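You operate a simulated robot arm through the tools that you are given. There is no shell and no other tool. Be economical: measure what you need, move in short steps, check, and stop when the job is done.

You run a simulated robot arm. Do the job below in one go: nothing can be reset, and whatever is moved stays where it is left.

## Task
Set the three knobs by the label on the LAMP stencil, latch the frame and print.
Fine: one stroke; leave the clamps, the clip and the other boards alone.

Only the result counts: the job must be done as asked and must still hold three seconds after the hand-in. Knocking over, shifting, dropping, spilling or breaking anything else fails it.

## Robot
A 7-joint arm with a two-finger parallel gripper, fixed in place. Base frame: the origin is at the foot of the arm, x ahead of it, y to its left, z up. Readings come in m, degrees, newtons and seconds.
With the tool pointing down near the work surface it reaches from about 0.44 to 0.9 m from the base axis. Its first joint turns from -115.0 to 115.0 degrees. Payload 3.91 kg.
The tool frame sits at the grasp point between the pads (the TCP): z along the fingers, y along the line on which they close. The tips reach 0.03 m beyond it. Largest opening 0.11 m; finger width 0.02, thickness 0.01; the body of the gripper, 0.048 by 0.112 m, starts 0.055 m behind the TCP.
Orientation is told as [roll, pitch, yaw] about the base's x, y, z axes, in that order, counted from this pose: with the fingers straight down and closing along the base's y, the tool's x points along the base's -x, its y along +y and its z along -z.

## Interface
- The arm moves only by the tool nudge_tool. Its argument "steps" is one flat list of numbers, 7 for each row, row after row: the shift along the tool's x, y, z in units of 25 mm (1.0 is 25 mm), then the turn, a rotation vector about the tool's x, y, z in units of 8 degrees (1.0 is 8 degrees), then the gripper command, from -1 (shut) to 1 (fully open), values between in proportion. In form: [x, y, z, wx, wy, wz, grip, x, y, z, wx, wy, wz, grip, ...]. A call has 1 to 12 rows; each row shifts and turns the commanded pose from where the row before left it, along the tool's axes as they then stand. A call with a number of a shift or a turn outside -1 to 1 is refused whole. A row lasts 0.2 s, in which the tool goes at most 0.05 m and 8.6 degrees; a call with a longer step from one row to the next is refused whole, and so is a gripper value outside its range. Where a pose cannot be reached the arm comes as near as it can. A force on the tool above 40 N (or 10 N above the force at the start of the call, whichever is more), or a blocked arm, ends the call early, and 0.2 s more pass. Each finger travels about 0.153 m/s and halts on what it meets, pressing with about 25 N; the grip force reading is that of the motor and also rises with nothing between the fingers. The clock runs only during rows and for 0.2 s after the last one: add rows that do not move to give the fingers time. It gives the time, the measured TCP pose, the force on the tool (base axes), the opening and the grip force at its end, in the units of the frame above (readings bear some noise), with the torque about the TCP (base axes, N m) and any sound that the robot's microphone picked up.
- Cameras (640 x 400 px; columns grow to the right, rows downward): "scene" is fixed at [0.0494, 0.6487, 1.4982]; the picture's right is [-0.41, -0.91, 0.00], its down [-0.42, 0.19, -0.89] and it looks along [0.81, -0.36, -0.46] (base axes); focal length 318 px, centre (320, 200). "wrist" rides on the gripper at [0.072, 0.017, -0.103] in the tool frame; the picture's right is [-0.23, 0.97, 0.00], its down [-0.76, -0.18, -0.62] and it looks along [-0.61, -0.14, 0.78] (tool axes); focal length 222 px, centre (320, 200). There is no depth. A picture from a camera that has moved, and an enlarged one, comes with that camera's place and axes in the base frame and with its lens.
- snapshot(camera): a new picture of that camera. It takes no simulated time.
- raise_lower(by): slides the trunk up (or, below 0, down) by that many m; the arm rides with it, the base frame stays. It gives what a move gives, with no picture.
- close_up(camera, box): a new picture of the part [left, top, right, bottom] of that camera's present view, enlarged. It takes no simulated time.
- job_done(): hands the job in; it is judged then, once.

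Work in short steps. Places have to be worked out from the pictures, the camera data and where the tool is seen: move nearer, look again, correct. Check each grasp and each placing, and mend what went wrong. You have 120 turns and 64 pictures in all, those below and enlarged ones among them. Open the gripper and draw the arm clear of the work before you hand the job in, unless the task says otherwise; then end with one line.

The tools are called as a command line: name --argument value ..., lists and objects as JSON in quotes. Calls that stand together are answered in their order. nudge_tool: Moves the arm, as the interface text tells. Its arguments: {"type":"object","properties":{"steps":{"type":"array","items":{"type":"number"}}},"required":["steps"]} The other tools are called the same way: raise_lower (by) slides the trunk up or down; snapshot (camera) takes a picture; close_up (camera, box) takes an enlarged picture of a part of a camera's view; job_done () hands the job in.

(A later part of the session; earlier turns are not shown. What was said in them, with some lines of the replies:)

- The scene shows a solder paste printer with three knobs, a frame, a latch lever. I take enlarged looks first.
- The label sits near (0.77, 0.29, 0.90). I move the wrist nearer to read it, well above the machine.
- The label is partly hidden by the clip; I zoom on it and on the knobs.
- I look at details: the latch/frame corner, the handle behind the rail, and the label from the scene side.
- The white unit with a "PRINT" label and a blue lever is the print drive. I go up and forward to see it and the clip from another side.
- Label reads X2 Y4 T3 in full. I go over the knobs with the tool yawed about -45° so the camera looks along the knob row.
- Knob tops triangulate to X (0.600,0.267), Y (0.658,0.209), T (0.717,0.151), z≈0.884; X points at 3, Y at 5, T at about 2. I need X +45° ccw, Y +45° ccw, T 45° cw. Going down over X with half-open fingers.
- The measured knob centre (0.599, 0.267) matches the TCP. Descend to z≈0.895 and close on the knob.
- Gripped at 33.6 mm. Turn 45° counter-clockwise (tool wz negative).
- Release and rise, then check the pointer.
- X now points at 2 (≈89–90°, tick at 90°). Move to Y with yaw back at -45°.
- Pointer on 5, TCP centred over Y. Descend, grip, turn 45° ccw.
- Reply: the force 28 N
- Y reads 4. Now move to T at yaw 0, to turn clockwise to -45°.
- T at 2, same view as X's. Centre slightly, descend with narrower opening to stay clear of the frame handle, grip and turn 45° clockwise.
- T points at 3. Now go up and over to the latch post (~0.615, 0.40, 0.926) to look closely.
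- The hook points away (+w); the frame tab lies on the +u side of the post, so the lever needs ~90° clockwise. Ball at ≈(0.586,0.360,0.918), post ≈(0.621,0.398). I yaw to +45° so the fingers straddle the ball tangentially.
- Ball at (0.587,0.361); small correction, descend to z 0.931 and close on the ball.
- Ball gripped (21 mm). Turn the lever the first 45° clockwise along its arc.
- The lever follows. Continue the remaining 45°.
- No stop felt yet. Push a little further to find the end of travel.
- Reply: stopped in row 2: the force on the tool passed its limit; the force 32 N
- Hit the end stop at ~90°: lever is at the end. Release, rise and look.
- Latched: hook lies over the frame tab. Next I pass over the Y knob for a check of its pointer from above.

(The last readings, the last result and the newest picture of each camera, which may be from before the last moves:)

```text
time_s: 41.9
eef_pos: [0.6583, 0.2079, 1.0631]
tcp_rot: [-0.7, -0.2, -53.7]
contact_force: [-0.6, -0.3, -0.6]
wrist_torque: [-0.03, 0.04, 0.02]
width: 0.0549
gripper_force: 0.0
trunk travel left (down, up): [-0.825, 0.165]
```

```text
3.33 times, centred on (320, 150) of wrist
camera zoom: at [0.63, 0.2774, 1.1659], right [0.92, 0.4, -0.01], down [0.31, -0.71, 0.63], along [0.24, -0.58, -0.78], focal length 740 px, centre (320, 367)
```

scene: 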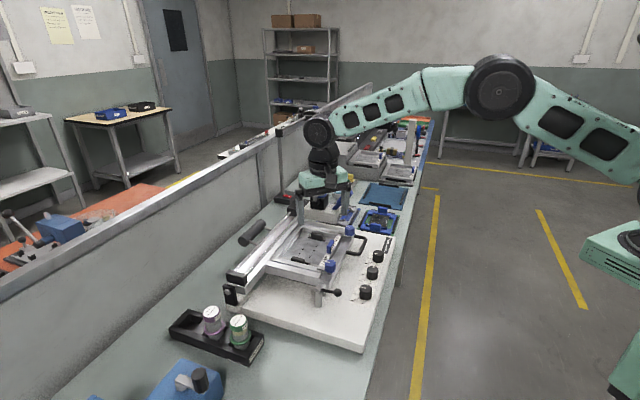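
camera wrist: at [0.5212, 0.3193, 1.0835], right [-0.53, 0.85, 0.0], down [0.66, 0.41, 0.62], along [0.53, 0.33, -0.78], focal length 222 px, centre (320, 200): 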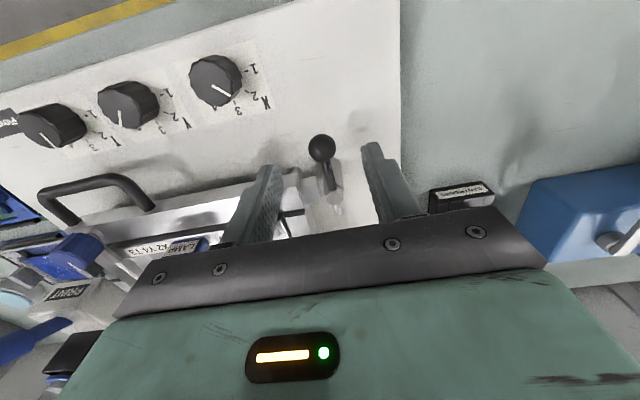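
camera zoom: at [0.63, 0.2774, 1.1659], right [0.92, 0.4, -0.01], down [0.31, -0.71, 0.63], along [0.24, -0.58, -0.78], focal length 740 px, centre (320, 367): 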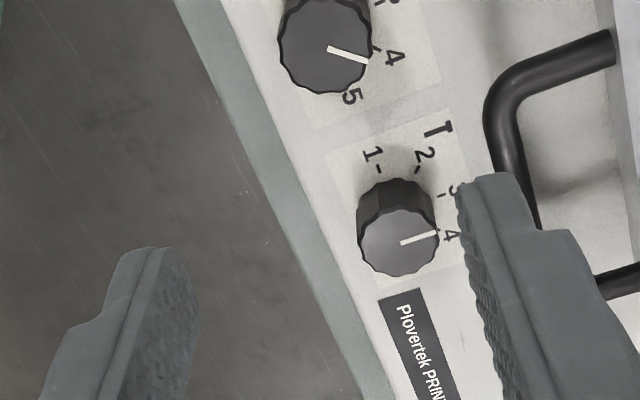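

Knobs verified (Y≈0°→4, T≈45°→3). Now go to the operator side of the print lever, yawed +45° to look at it.

nudge_tool --steps '[-0.86, 0.18, -0.5, 0, 0, 0, 0, -0.86, 0.18, -0.5, 0, 0, 0, 0, -0.86, 0.18, -0.5, 0, 0, 0, 0, -0.86, 0.18, -0.5, 0, 0, 0, 0, -0.86, 0.18, -0.5, 0, 0, 0, 0, -0.86, 0.18, -0.5, 0, 0, 0, 0, -0.86, 0.18, -0.5, 0, 0, 0, 0, -0.86, 0.18, -0.5, 0, 0, 0, 0]'

nudge_tool --steps '[0, 0, 0, 0, 0, -1, 0, 0, 0, 0, 0, 0, -1, 0, 0, 0, 0, 0, 0, -1, 0, 0, 0, 0, 0, 0, -1, 0, 0, 0, 0, 0, 0, -1, 0, 0, 0, 0, 0, 0, -1, 0, 0, 0, 0, 0, 0, -1, 0, 0, 0, 0, 0, 0, -1, 0, 0, 0, 0, 0, 0, -1, 0, 0, 0, 0, 0, 0, -1, 0, 0, 0, 0, 0, 0, -1, 0, 0, 0, 0, 0, 0, -1, 0]'

snapshot --camera "wrist"

```text
time_s: 43.7
eef_pos: [0.7901, 0.092, 1.1622]
tcp_rot: [-0.8, -0.3, -53.5]
contact_force: [-0.5, 0.2, 0.1]
wrist_torque: [-0.03, -0.03, 0.01]
width: 0.0549
gripper_force: 0.0
trunk travel left (down, up): [-0.825, 0.165]
```

```text
time_s: 46.3
eef_pos: [0.7914, 0.093, 1.1627]
tcp_rot: [-0.1, 0.8, 42.6]
contact_force: [-0.4, 0.4, 0.8]
wrist_torque: [0.01, 0.02, -0.04]
width: 0.0547
gripper_force: 0.1
trunk travel left (down, up): [-0.825, 0.165]
```

```text
26 pictures are left
camera wrist: at [0.7276, 0.0574, 1.267], right [-0.49, 0.87, 0.0], down [0.69, 0.39, 0.61], along [0.54, 0.3, -0.79], focal length 222 px, centre (320, 200)
```

wrist: 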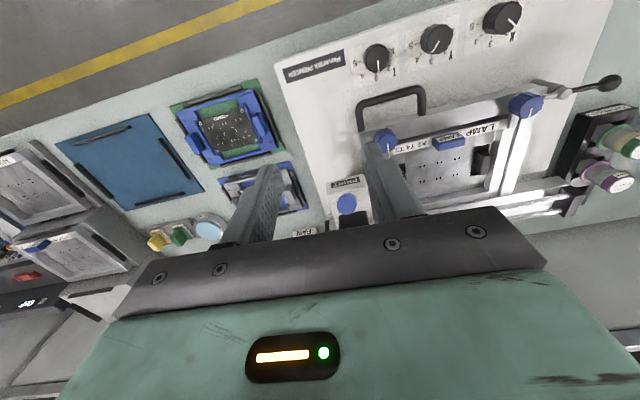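

close_up --camera "wrist" --box '[270, 150, 410, 250]'

close_up --camera "scene" --box '[300, 170, 380, 230]'

```text
4.00 times, centred on (340, 200) of wrist
camera zoom: at [0.7276, 0.0574, 1.267], right [-0.49, 0.87, 0.0], down [0.69, 0.39, 0.61], along [0.54, 0.3, -0.79], focal length 888 px, centre (240, 200)
```

zoom: 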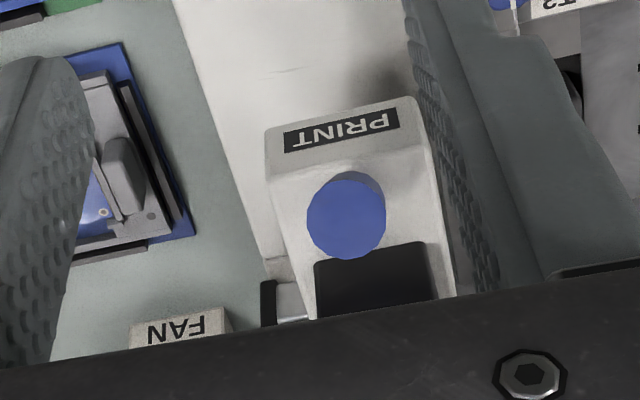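

```text
6.67 times, centred on (340, 200) of scene
camera zoom: at [0.0494, 0.6487, 1.4982], right [-0.41, -0.91, 0.0], down [-0.42, 0.19, -0.89], along [0.81, -0.36, -0.46], focal length 2118 px, centre (187, 200)
```

zoom: 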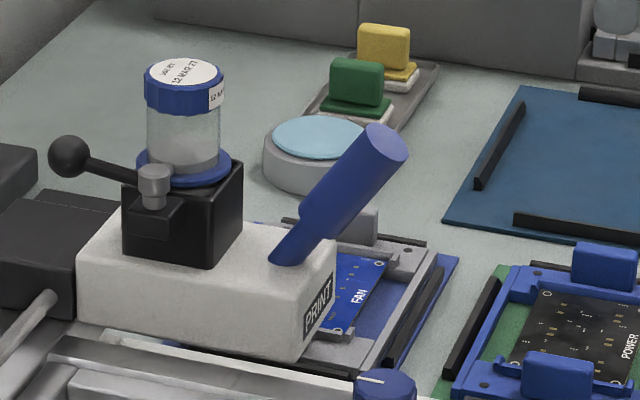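

I look straight along the lever: tip ≈(0.872,0.176,1.038), leaning toward the operator, pivot near (0.909,0.212,0.963). The jar block behind leaves no room backward, so the stroke is a pull forward and down. I move above the grip point first.

nudge_tool --steps '[-0.855, 0.047, 0.2, 0, 0, 0, 0, -0.855, 0.047, 0.2, 0, 0, 0, 0, -0.855, 0.047, 0.3, 0, 0, 0, 0, -0.855, 0.047, 0.3, 0, 0, 0, 0, -0.855, 0.047, 0.4, 0, 0, 0, 0, -0.855, 0.047, 0.4, 0, 0, -0.3, 0, 0, 0, 0, 0, 0, 0, 0]'

close_up --camera "scene" --box '[290, 150, 390, 230]'

close_up --camera "wrist" --box '[220, 80, 420, 240]'

```text
time_s: 47.9
eef_pos: [0.8723, 0.1778, 1.1161]
tcp_rot: [-0.2, 0.9, 44.8]
contact_force: [-0.8, -0.2, -0.3]
wrist_torque: [-0.01, -0.02, 0.01]
width: 0.055
gripper_force: 0.1
out of reach, approached as far as the arm can: row 6
trunk travel left (down, up): [-0.825, 0.165]
```

```text
5.00 times, centred on (340, 190) of scene
camera zoom: at [0.0494, 0.6487, 1.4982], right [-0.41, -0.91, 0.0], down [-0.42, 0.19, -0.89], along [0.81, -0.36, -0.46], focal length 1589 px, centre (220, 250)
```

zoom: 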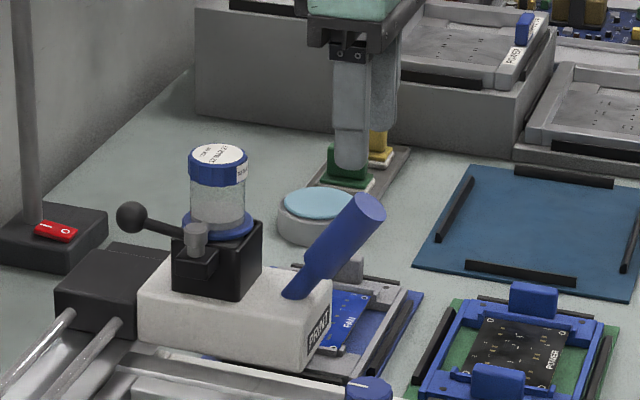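

```text
2.50 times, centred on (320, 160) of wrist
camera zoom: at [0.8099, 0.1398, 1.221], right [-0.53, 0.85, 0.0], down [0.67, 0.42, 0.61], along [0.52, 0.32, -0.79], focal length 555 px, centre (320, 300)
```

zoom: 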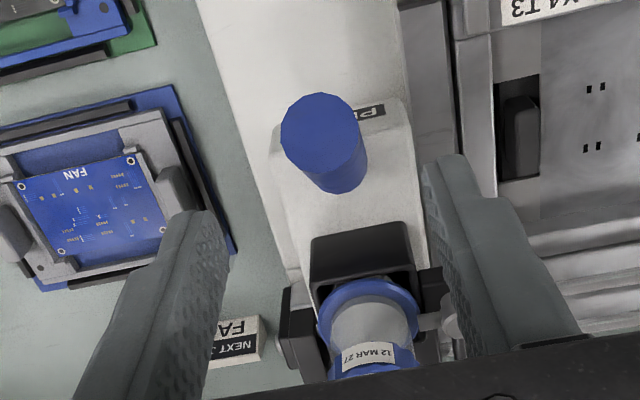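

The arm is at its reach limit, so I tilt the tool ~28° so the fingers run parallel to the lever and the wrist stays back; lever is centred between the fingers.

nudge_tool --steps '[0, 0, 0, 0, -0.9, 0, 0, 0, 0, 0, 0, -0.9, 0, 0, 0, 0, 0, 0, -0.9, 0, 0, 0, 0, 0, 0, -0.8, 0, 0, 0, 0, 0, 0, 0, 0, 0]'

```text
time_s: 49.1
eef_pos: [0.8713, 0.1785, 1.1172]
tcp_rot: [-0.1, -27.3, 45.0]
contact_force: [-0.4, 0.6, 0.3]
wrist_torque: [-0.01, 0.02, 0.01]
width: 0.055
gripper_force: 0.1
trunk travel left (down, up): [-0.825, 0.165]
```

nudge_tool --steps '[0.3, 0, 0.65, 0, 0, 0, 0, 0.3, 0, 0.65, 0, 0, 0, 0, 0, 0, 0, 0, 0, 0, 0]'

close_up --camera "scene" --box '[290, 150, 390, 230]'

snapshot --camera "wrist"

```text
time_s: 49.9
eef_pos: [0.8737, 0.1788, 1.0804]
tcp_rot: [-0.2, -27.3, 44.9]
contact_force: [0.1, -0.7, -0.1]
wrist_torque: [0.02, 0.0, 0.01]
width: 0.0553
gripper_force: 0.1
trunk travel left (down, up): [-0.825, 0.165]
```

```text
5.00 times, centred on (340, 190) of scene
camera zoom: at [0.0494, 0.6487, 1.4982], right [-0.41, -0.91, 0.0], down [-0.42, 0.19, -0.89], along [0.81, -0.36, -0.46], focal length 1589 px, centre (220, 250)
```

zoom: 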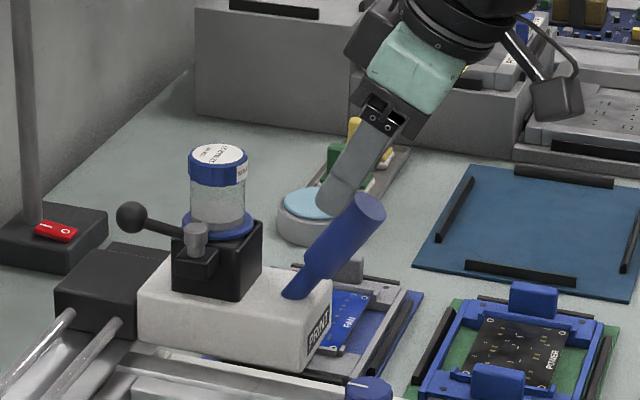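

```text
20 pictures are left
camera wrist: at [0.7825, 0.112, 1.1396], right [-0.54, 0.83, 0.1], down [0.4, 0.15, 0.9], along [0.74, 0.53, -0.42], focal length 222 px, centre (320, 200)
```

wrist: 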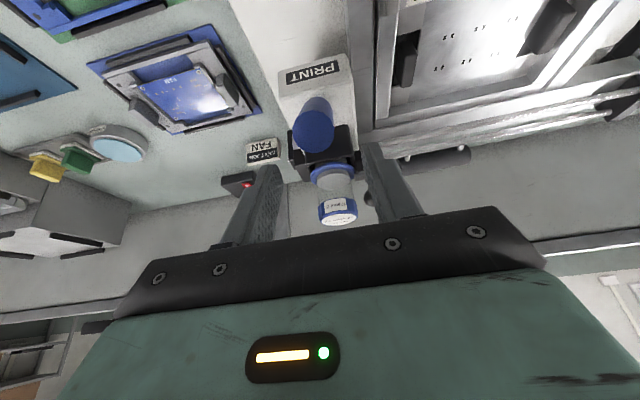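

Fingers are parallel to the lever. Lower the rest and close on the lever grip.

nudge_tool --steps '[0.28, 0, 0.63, 0, 0, 0, 0, 0.28, 0, 0.63, 0, 0, 0, 0, 0.28, 0, 0.63, 0, 0, 0, 0, 0, 0, 0, 0, 0, 0, -0.7, 0, 0, 0, 0, 0, 0, -0.7, 0, 0, 0, 0, 0, 0, -0.7]'

close_up --camera "scene" --box '[290, 150, 390, 230]'

```text
time_s: 51.3
eef_pos: [0.8742, 0.1814, 1.0282]
tcp_rot: [0.0, -27.2, 44.9]
contact_force: [-5.3, 4.2, -5.2]
wrist_torque: [0.5, 0.13, 0.43]
width: 0.0259
gripper_force: 45.0
trunk travel left (down, up): [-0.825, 0.165]
```

```text
5.00 times, centred on (340, 190) of scene
camera zoom: at [0.0494, 0.6487, 1.4982], right [-0.41, -0.91, 0.0], down [-0.42, 0.19, -0.89], along [0.81, -0.36, -0.46], focal length 1589 px, centre (220, 250)
```

zoom: 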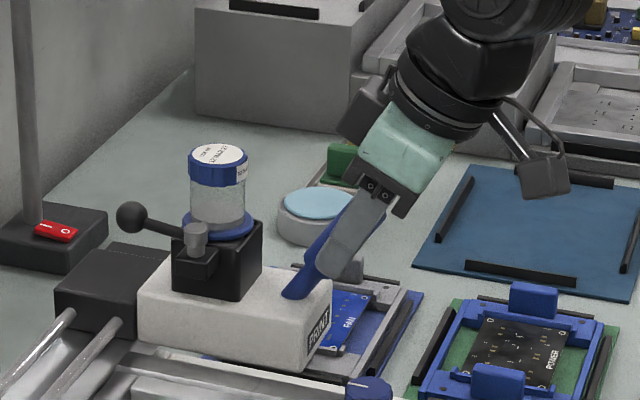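

Lever gripped. Pull it down toward the operator about its pivot, 20° to start, tool turning along.

nudge_tool --steps '[0.275, 0, 0.049, 0, -0.625, 0, -0.7, 0.275, 0, 0.049, 0, -0.625, 0, -0.7, 0.275, 0, 0.049, 0, -0.625, 0, -0.7, 0.275, 0, 0.049, 0, -0.625, 0, -0.7]'

close_up --camera "scene" --box '[290, 150, 390, 230]'

```text
time_s: 51.9
eef_pos: [0.8721, 0.1797, 1.0273]
tcp_rot: [-0.3, -37.3, 45.2]
contact_force: [10.1, 10.6, -1.7]
wrist_torque: [0.36, 1.23, 0.89]
width: 0.0258
gripper_force: 44.8
trunk travel left (down, up): [-0.825, 0.165]
stopped in row 3: the force on the tool passed its limit (the readings are from after the stop); the commanded pose is now the measured one
```

```text
5.00 times, centred on (340, 190) of scene
camera zoom: at [0.0494, 0.6487, 1.4982], right [-0.41, -0.91, 0.0], down [-0.42, 0.19, -0.89], along [0.81, -0.36, -0.46], focal length 1589 px, centre (220, 250)
```

zoom: 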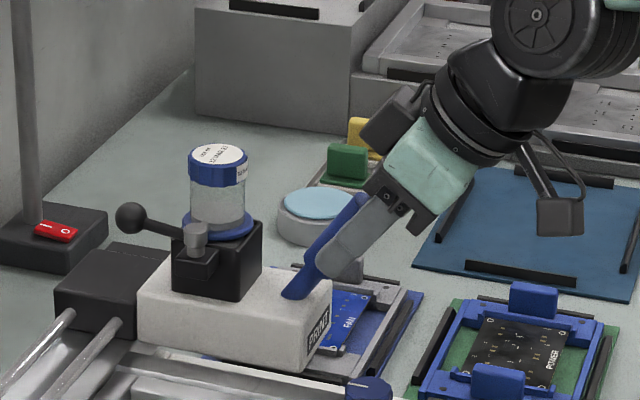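

Firm resistance forward: the lever is a fixed handle. Looking again, the white PRINT unit with the paste jar is the print head riding on the two rods, so the stroke is a slide along the rods (-u). I undo the twist first.

nudge_tool --steps '[-0.1, 0, 0, 0, 0.6, 0, -0.7, 0, 0, 0, 0, 0.6, 0, -0.7, 0, 0, 0, 0, 0, 0, -0.7]'

close_up --camera "scene" --box '[210, 170, 390, 310]'

```text
time_s: 52.7
eef_pos: [0.8722, 0.1797, 1.0277]
tcp_rot: [-0.3, -27.6, 45.0]
contact_force: [-5.9, 4.7, 1.9]
wrist_torque: [1.85, 0.14, 0.71]
width: 0.0259
gripper_force: 45.3
trunk travel left (down, up): [-0.825, 0.165]
```

```text
2.86 times, centred on (300, 240) of scene
camera zoom: at [0.0494, 0.6487, 1.4982], right [-0.41, -0.91, 0.0], down [-0.42, 0.19, -0.89], along [0.81, -0.36, -0.46], focal length 908 px, centre (377, 86)
```

zoom: 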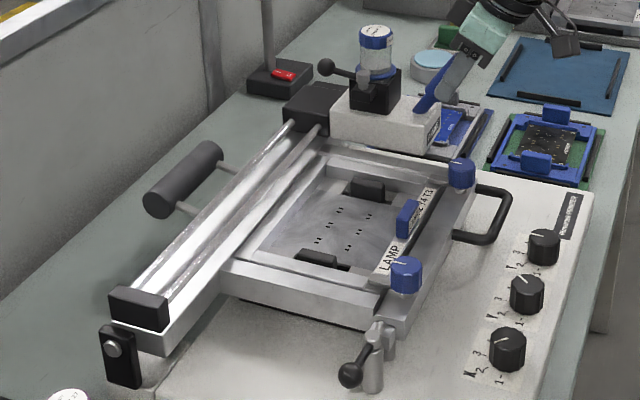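

Confirmed: head rides on rods, front face at w≈0.774, clearing the clip (w≈0.747). Start sliding gently toward -u (tool +y).

nudge_tool --steps '[0, 0.2, 0, 0, 0, 0, -0.7, 0, 0.3, 0, 0, 0, 0, -0.7, 0, 0.3, 0, 0, 0, 0, -0.7]'

close_up --camera "scene" --box '[210, 170, 390, 310]'

```text
time_s: 53.5
eef_pos: [0.8592, 0.1922, 1.0298]
tcp_rot: [-0.4, -27.6, 44.9]
contact_force: [0.5, -1.2, -1.3]
wrist_torque: [1.11, 0.61, 0.67]
width: 0.0259
gripper_force: 44.4
trunk travel left (down, up): [-0.825, 0.165]
```

```text
2.86 times, centred on (300, 240) of scene
camera zoom: at [0.0494, 0.6487, 1.4982], right [-0.41, -0.91, 0.0], down [-0.42, 0.19, -0.89], along [0.81, -0.36, -0.46], focal length 908 px, centre (377, 86)
```

zoom: 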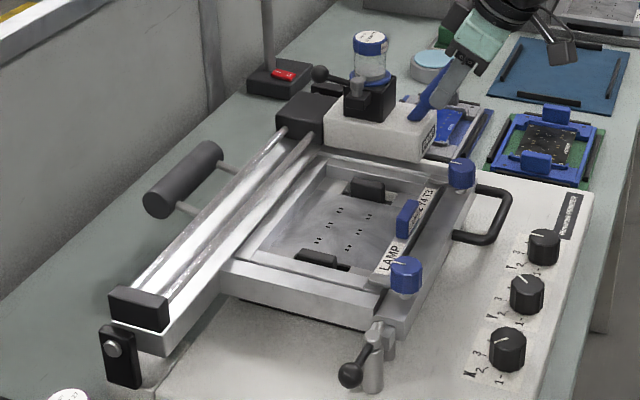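

The head slides with the lever. Continue smoothly along the rods.

nudge_tool --steps '[0, 0.5, 0, 0, 0, 0, -0.7, 0, 0.5, 0, 0, 0, 0, -0.7, 0, 0.5, 0, 0, 0, 0, -0.7, 0, 0.5, 0, 0, 0, 0, -0.7, 0, 0.5, 0, 0, 0, 0, -0.7, 0, 0.5, 0, 0, 0, 0, -0.7, 0, 0.5, 0, 0, 0, 0, -0.7, 0, 0.5, 0, 0, 0, 0, -0.7]'

```text
time_s: 55.3
eef_pos: [0.7877, 0.2633, 1.0279]
tcp_rot: [-0.2, -27.6, 44.9]
contact_force: [-6.4, -5.7, 2.9]
wrist_torque: [0.23, 1.52, 0.98]
width: 0.026
gripper_force: 45.3
trunk travel left (down, up): [-0.825, 0.165]
```

nudge_tool --steps '[0, 0.5, 0, 0, 0, 0, -0.7, 0, 0.5, 0, 0, 0, 0, -0.7, 0, 0.5, 0, 0, 0, 0, -0.7, 0, 0.5, 0, 0, 0, 0, -0.7, 0, 0.5, 0, 0, 0, 0, -0.7, 0, 0.5, 0, 0, 0, 0, -0.7, 0, 0.5, 0, 0, 0, 0, -0.7, 0, 0.5, 0, 0, 0, 0, -0.7]'

close_up --camera "scene" --box '[210, 170, 390, 310]'

```text
time_s: 57.1
eef_pos: [0.7169, 0.3351, 1.0283]
tcp_rot: [-0.3, -27.6, 45.0]
contact_force: [-13.4, -11.4, 5.3]
wrist_torque: [0.78, 0.9, 0.75]
width: 0.0256
gripper_force: 45.6
trunk travel left (down, up): [-0.825, 0.165]
```

```text
2.86 times, centred on (300, 240) of scene
camera zoom: at [0.0494, 0.6487, 1.4982], right [-0.41, -0.91, 0.0], down [-0.42, 0.19, -0.89], along [0.81, -0.36, -0.46], focal length 908 px, centre (377, 86)
```

zoom: 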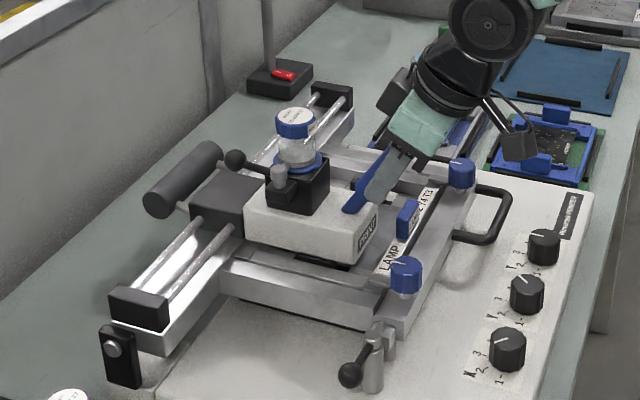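

Half-way, all clear. Continue with a small correction for the sideways force.

nudge_tool --steps '[0.04, 0.5, 0, 0, 0, 0, -0.7, 0.04, 0.5, 0, 0, 0, 0, -0.7, 0.04, 0.5, 0, 0, 0, 0, -0.7, 0.03, 0.5, 0, 0, 0, 0, -0.7, 0.02, 0.5, 0, 0, 0, 0, -0.7, 0.02, 0.5, 0, 0, 0, 0, -0.7]'

nudge_tool --steps '[0.01, 0.4, 0, 0, 0, 0, -0.7, 0.01, 0.4, 0, 0, 0, 0, -0.7, 0.01, 0.4, 0, 0, 0, 0, -0.7, 0.01, 0.4, 0, 0, 0, 0, -0.7, 0.01, 0.4, 0, 0, 0, 0, -0.7, 0.01, 0.4, 0, 0, 0, 0, -0.7, 0.01, 0.4, 0, 0, 0, 0, -0.7, 0.01, 0.4, 0, 0, 0, 0, -0.7]'

close_up --camera "scene" --box '[210, 170, 390, 310]'

```text
time_s: 58.5
eef_pos: [0.6642, 0.3888, 1.0276]
tcp_rot: [-0.3, -28.1, 44.8]
contact_force: [12.8, 13.9, 19.1]
wrist_torque: [0.52, 1.14, 0.89]
width: 0.0257
gripper_force: 45.4
trunk travel left (down, up): [-0.825, 0.165]
```

```text
time_s: 59.8
eef_pos: [0.6325, 0.4185, 1.0277]
tcp_rot: [-0.7, -28.2, 44.7]
contact_force: [5.3, -3.7, 4.5]
wrist_torque: [0.42, 1.88, 1.36]
width: 0.0259
gripper_force: 45.3
trunk travel left (down, up): [-0.825, 0.165]
stopped in row 6: the force on the tool passed its limit (the readings are from after the stop); the commanded pose is now the measured one
```

```text
2.86 times, centred on (300, 240) of scene
camera zoom: at [0.0494, 0.6487, 1.4982], right [-0.41, -0.91, 0.0], down [-0.42, 0.19, -0.89], along [0.81, -0.36, -0.46], focal length 908 px, centre (377, 86)
```

zoom: 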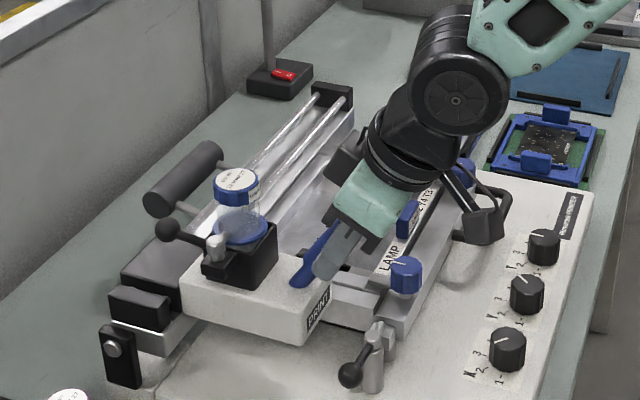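

The head appears against the near end block. One small confirming push in the same direction.

nudge_tool --steps '[0, 0.2, 0, 0, 0, 0, -0.7, 0, 0.2, 0, 0, 0, 0, -0.7, 0, 0.2, 0, 0, 0, 0, -0.7]'

```text
time_s: 60.5
eef_pos: [0.6322, 0.4198, 1.0277]
tcp_rot: [-1.1, -28.1, 44.2]
contact_force: [2.2, -14.0, 3.4]
wrist_torque: [1.71, 0.71, 0.95]
width: 0.0268
gripper_force: 45.0
trunk travel left (down, up): [-0.825, 0.165]
stopped in row 3: the force on the tool passed its limit (the readings are from after the stop); the commanded pose is now the measured one
```

End stop confirmed. Release and withdraw along the lever axis, then up.

nudge_tool --steps '[0, 0, 0, 0, 0, 0, 0, 0, 0, 0, 0, 0, 0, 0, 0, 0, -0.8, 0, 0, 0, 0, 0, 0, -0.9, 0, 0, 0, 0, 0, 0, -0.9, 0, 0, 0, 0, 0, 0, -0.9, 0, 0, 0, 0, 0, 0, -0.9, 0, 0, 0, 0, 0, 0, -0.9, 0, 0, 0, 0, 0, 0, -0.9, 0, 0, 0, 0.3, 0, 0, -0.9, 0, 0, 0, 0.5, 0, 0, 0, 0, 0, 0, 1]'

close_up --camera "scene" --box '[210, 150, 410, 310]'

close_up --camera "wrist" --box '[120, 0, 520, 240]'

```text
time_s: 62.9
eef_pos: [0.5673, 0.3672, 1.1831]
tcp_rot: [-1.3, -28.2, 44.4]
contact_force: [0.1, 0.2, -0.2]
wrist_torque: [-0.04, 0.0, 0.02]
width: 0.1099
gripper_force: 0.0
trunk travel left (down, up): [-0.825, 0.165]
```

```text
2.50 times, centred on (310, 230) of scene
camera zoom: at [0.0494, 0.6487, 1.4982], right [-0.41, -0.91, 0.0], down [-0.42, 0.19, -0.89], along [0.81, -0.36, -0.46], focal length 794 px, centre (345, 125)
```

zoom: 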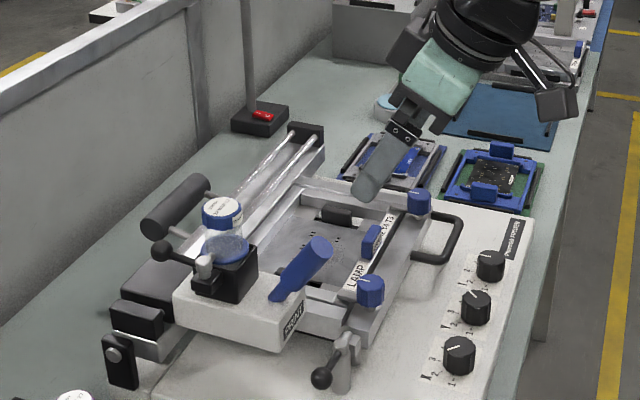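

```text
1.60 times, centred on (320, 120) of wrist
camera zoom: at [0.4745, 0.3005, 1.2405], right [-0.53, 0.84, 0.09], down [0.38, 0.15, 0.91], along [0.76, 0.52, -0.4], focal length 355 px, centre (320, 328)
```

zoom: 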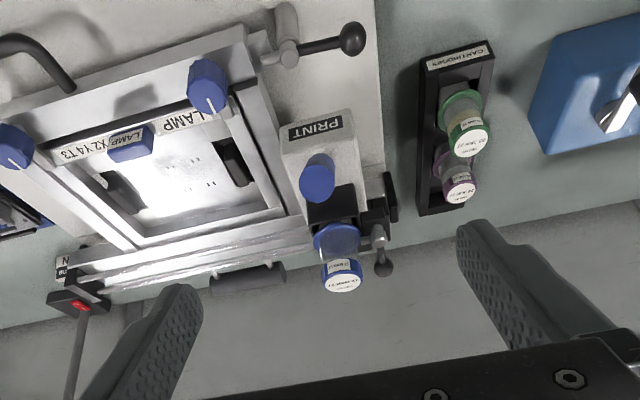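

The head is at the near end, the latch hook is still over the tab, the knobs are unchanged, and the arm is clear. I hand in.

job_done

```text
The job is handed in.
```

I set the knobs to X2, Y4 and T3 from the LAMP label, latched the frame, and pulled the print head through one full stroke to its end stop. The arm is open and clear; I could not see the printed result itself.
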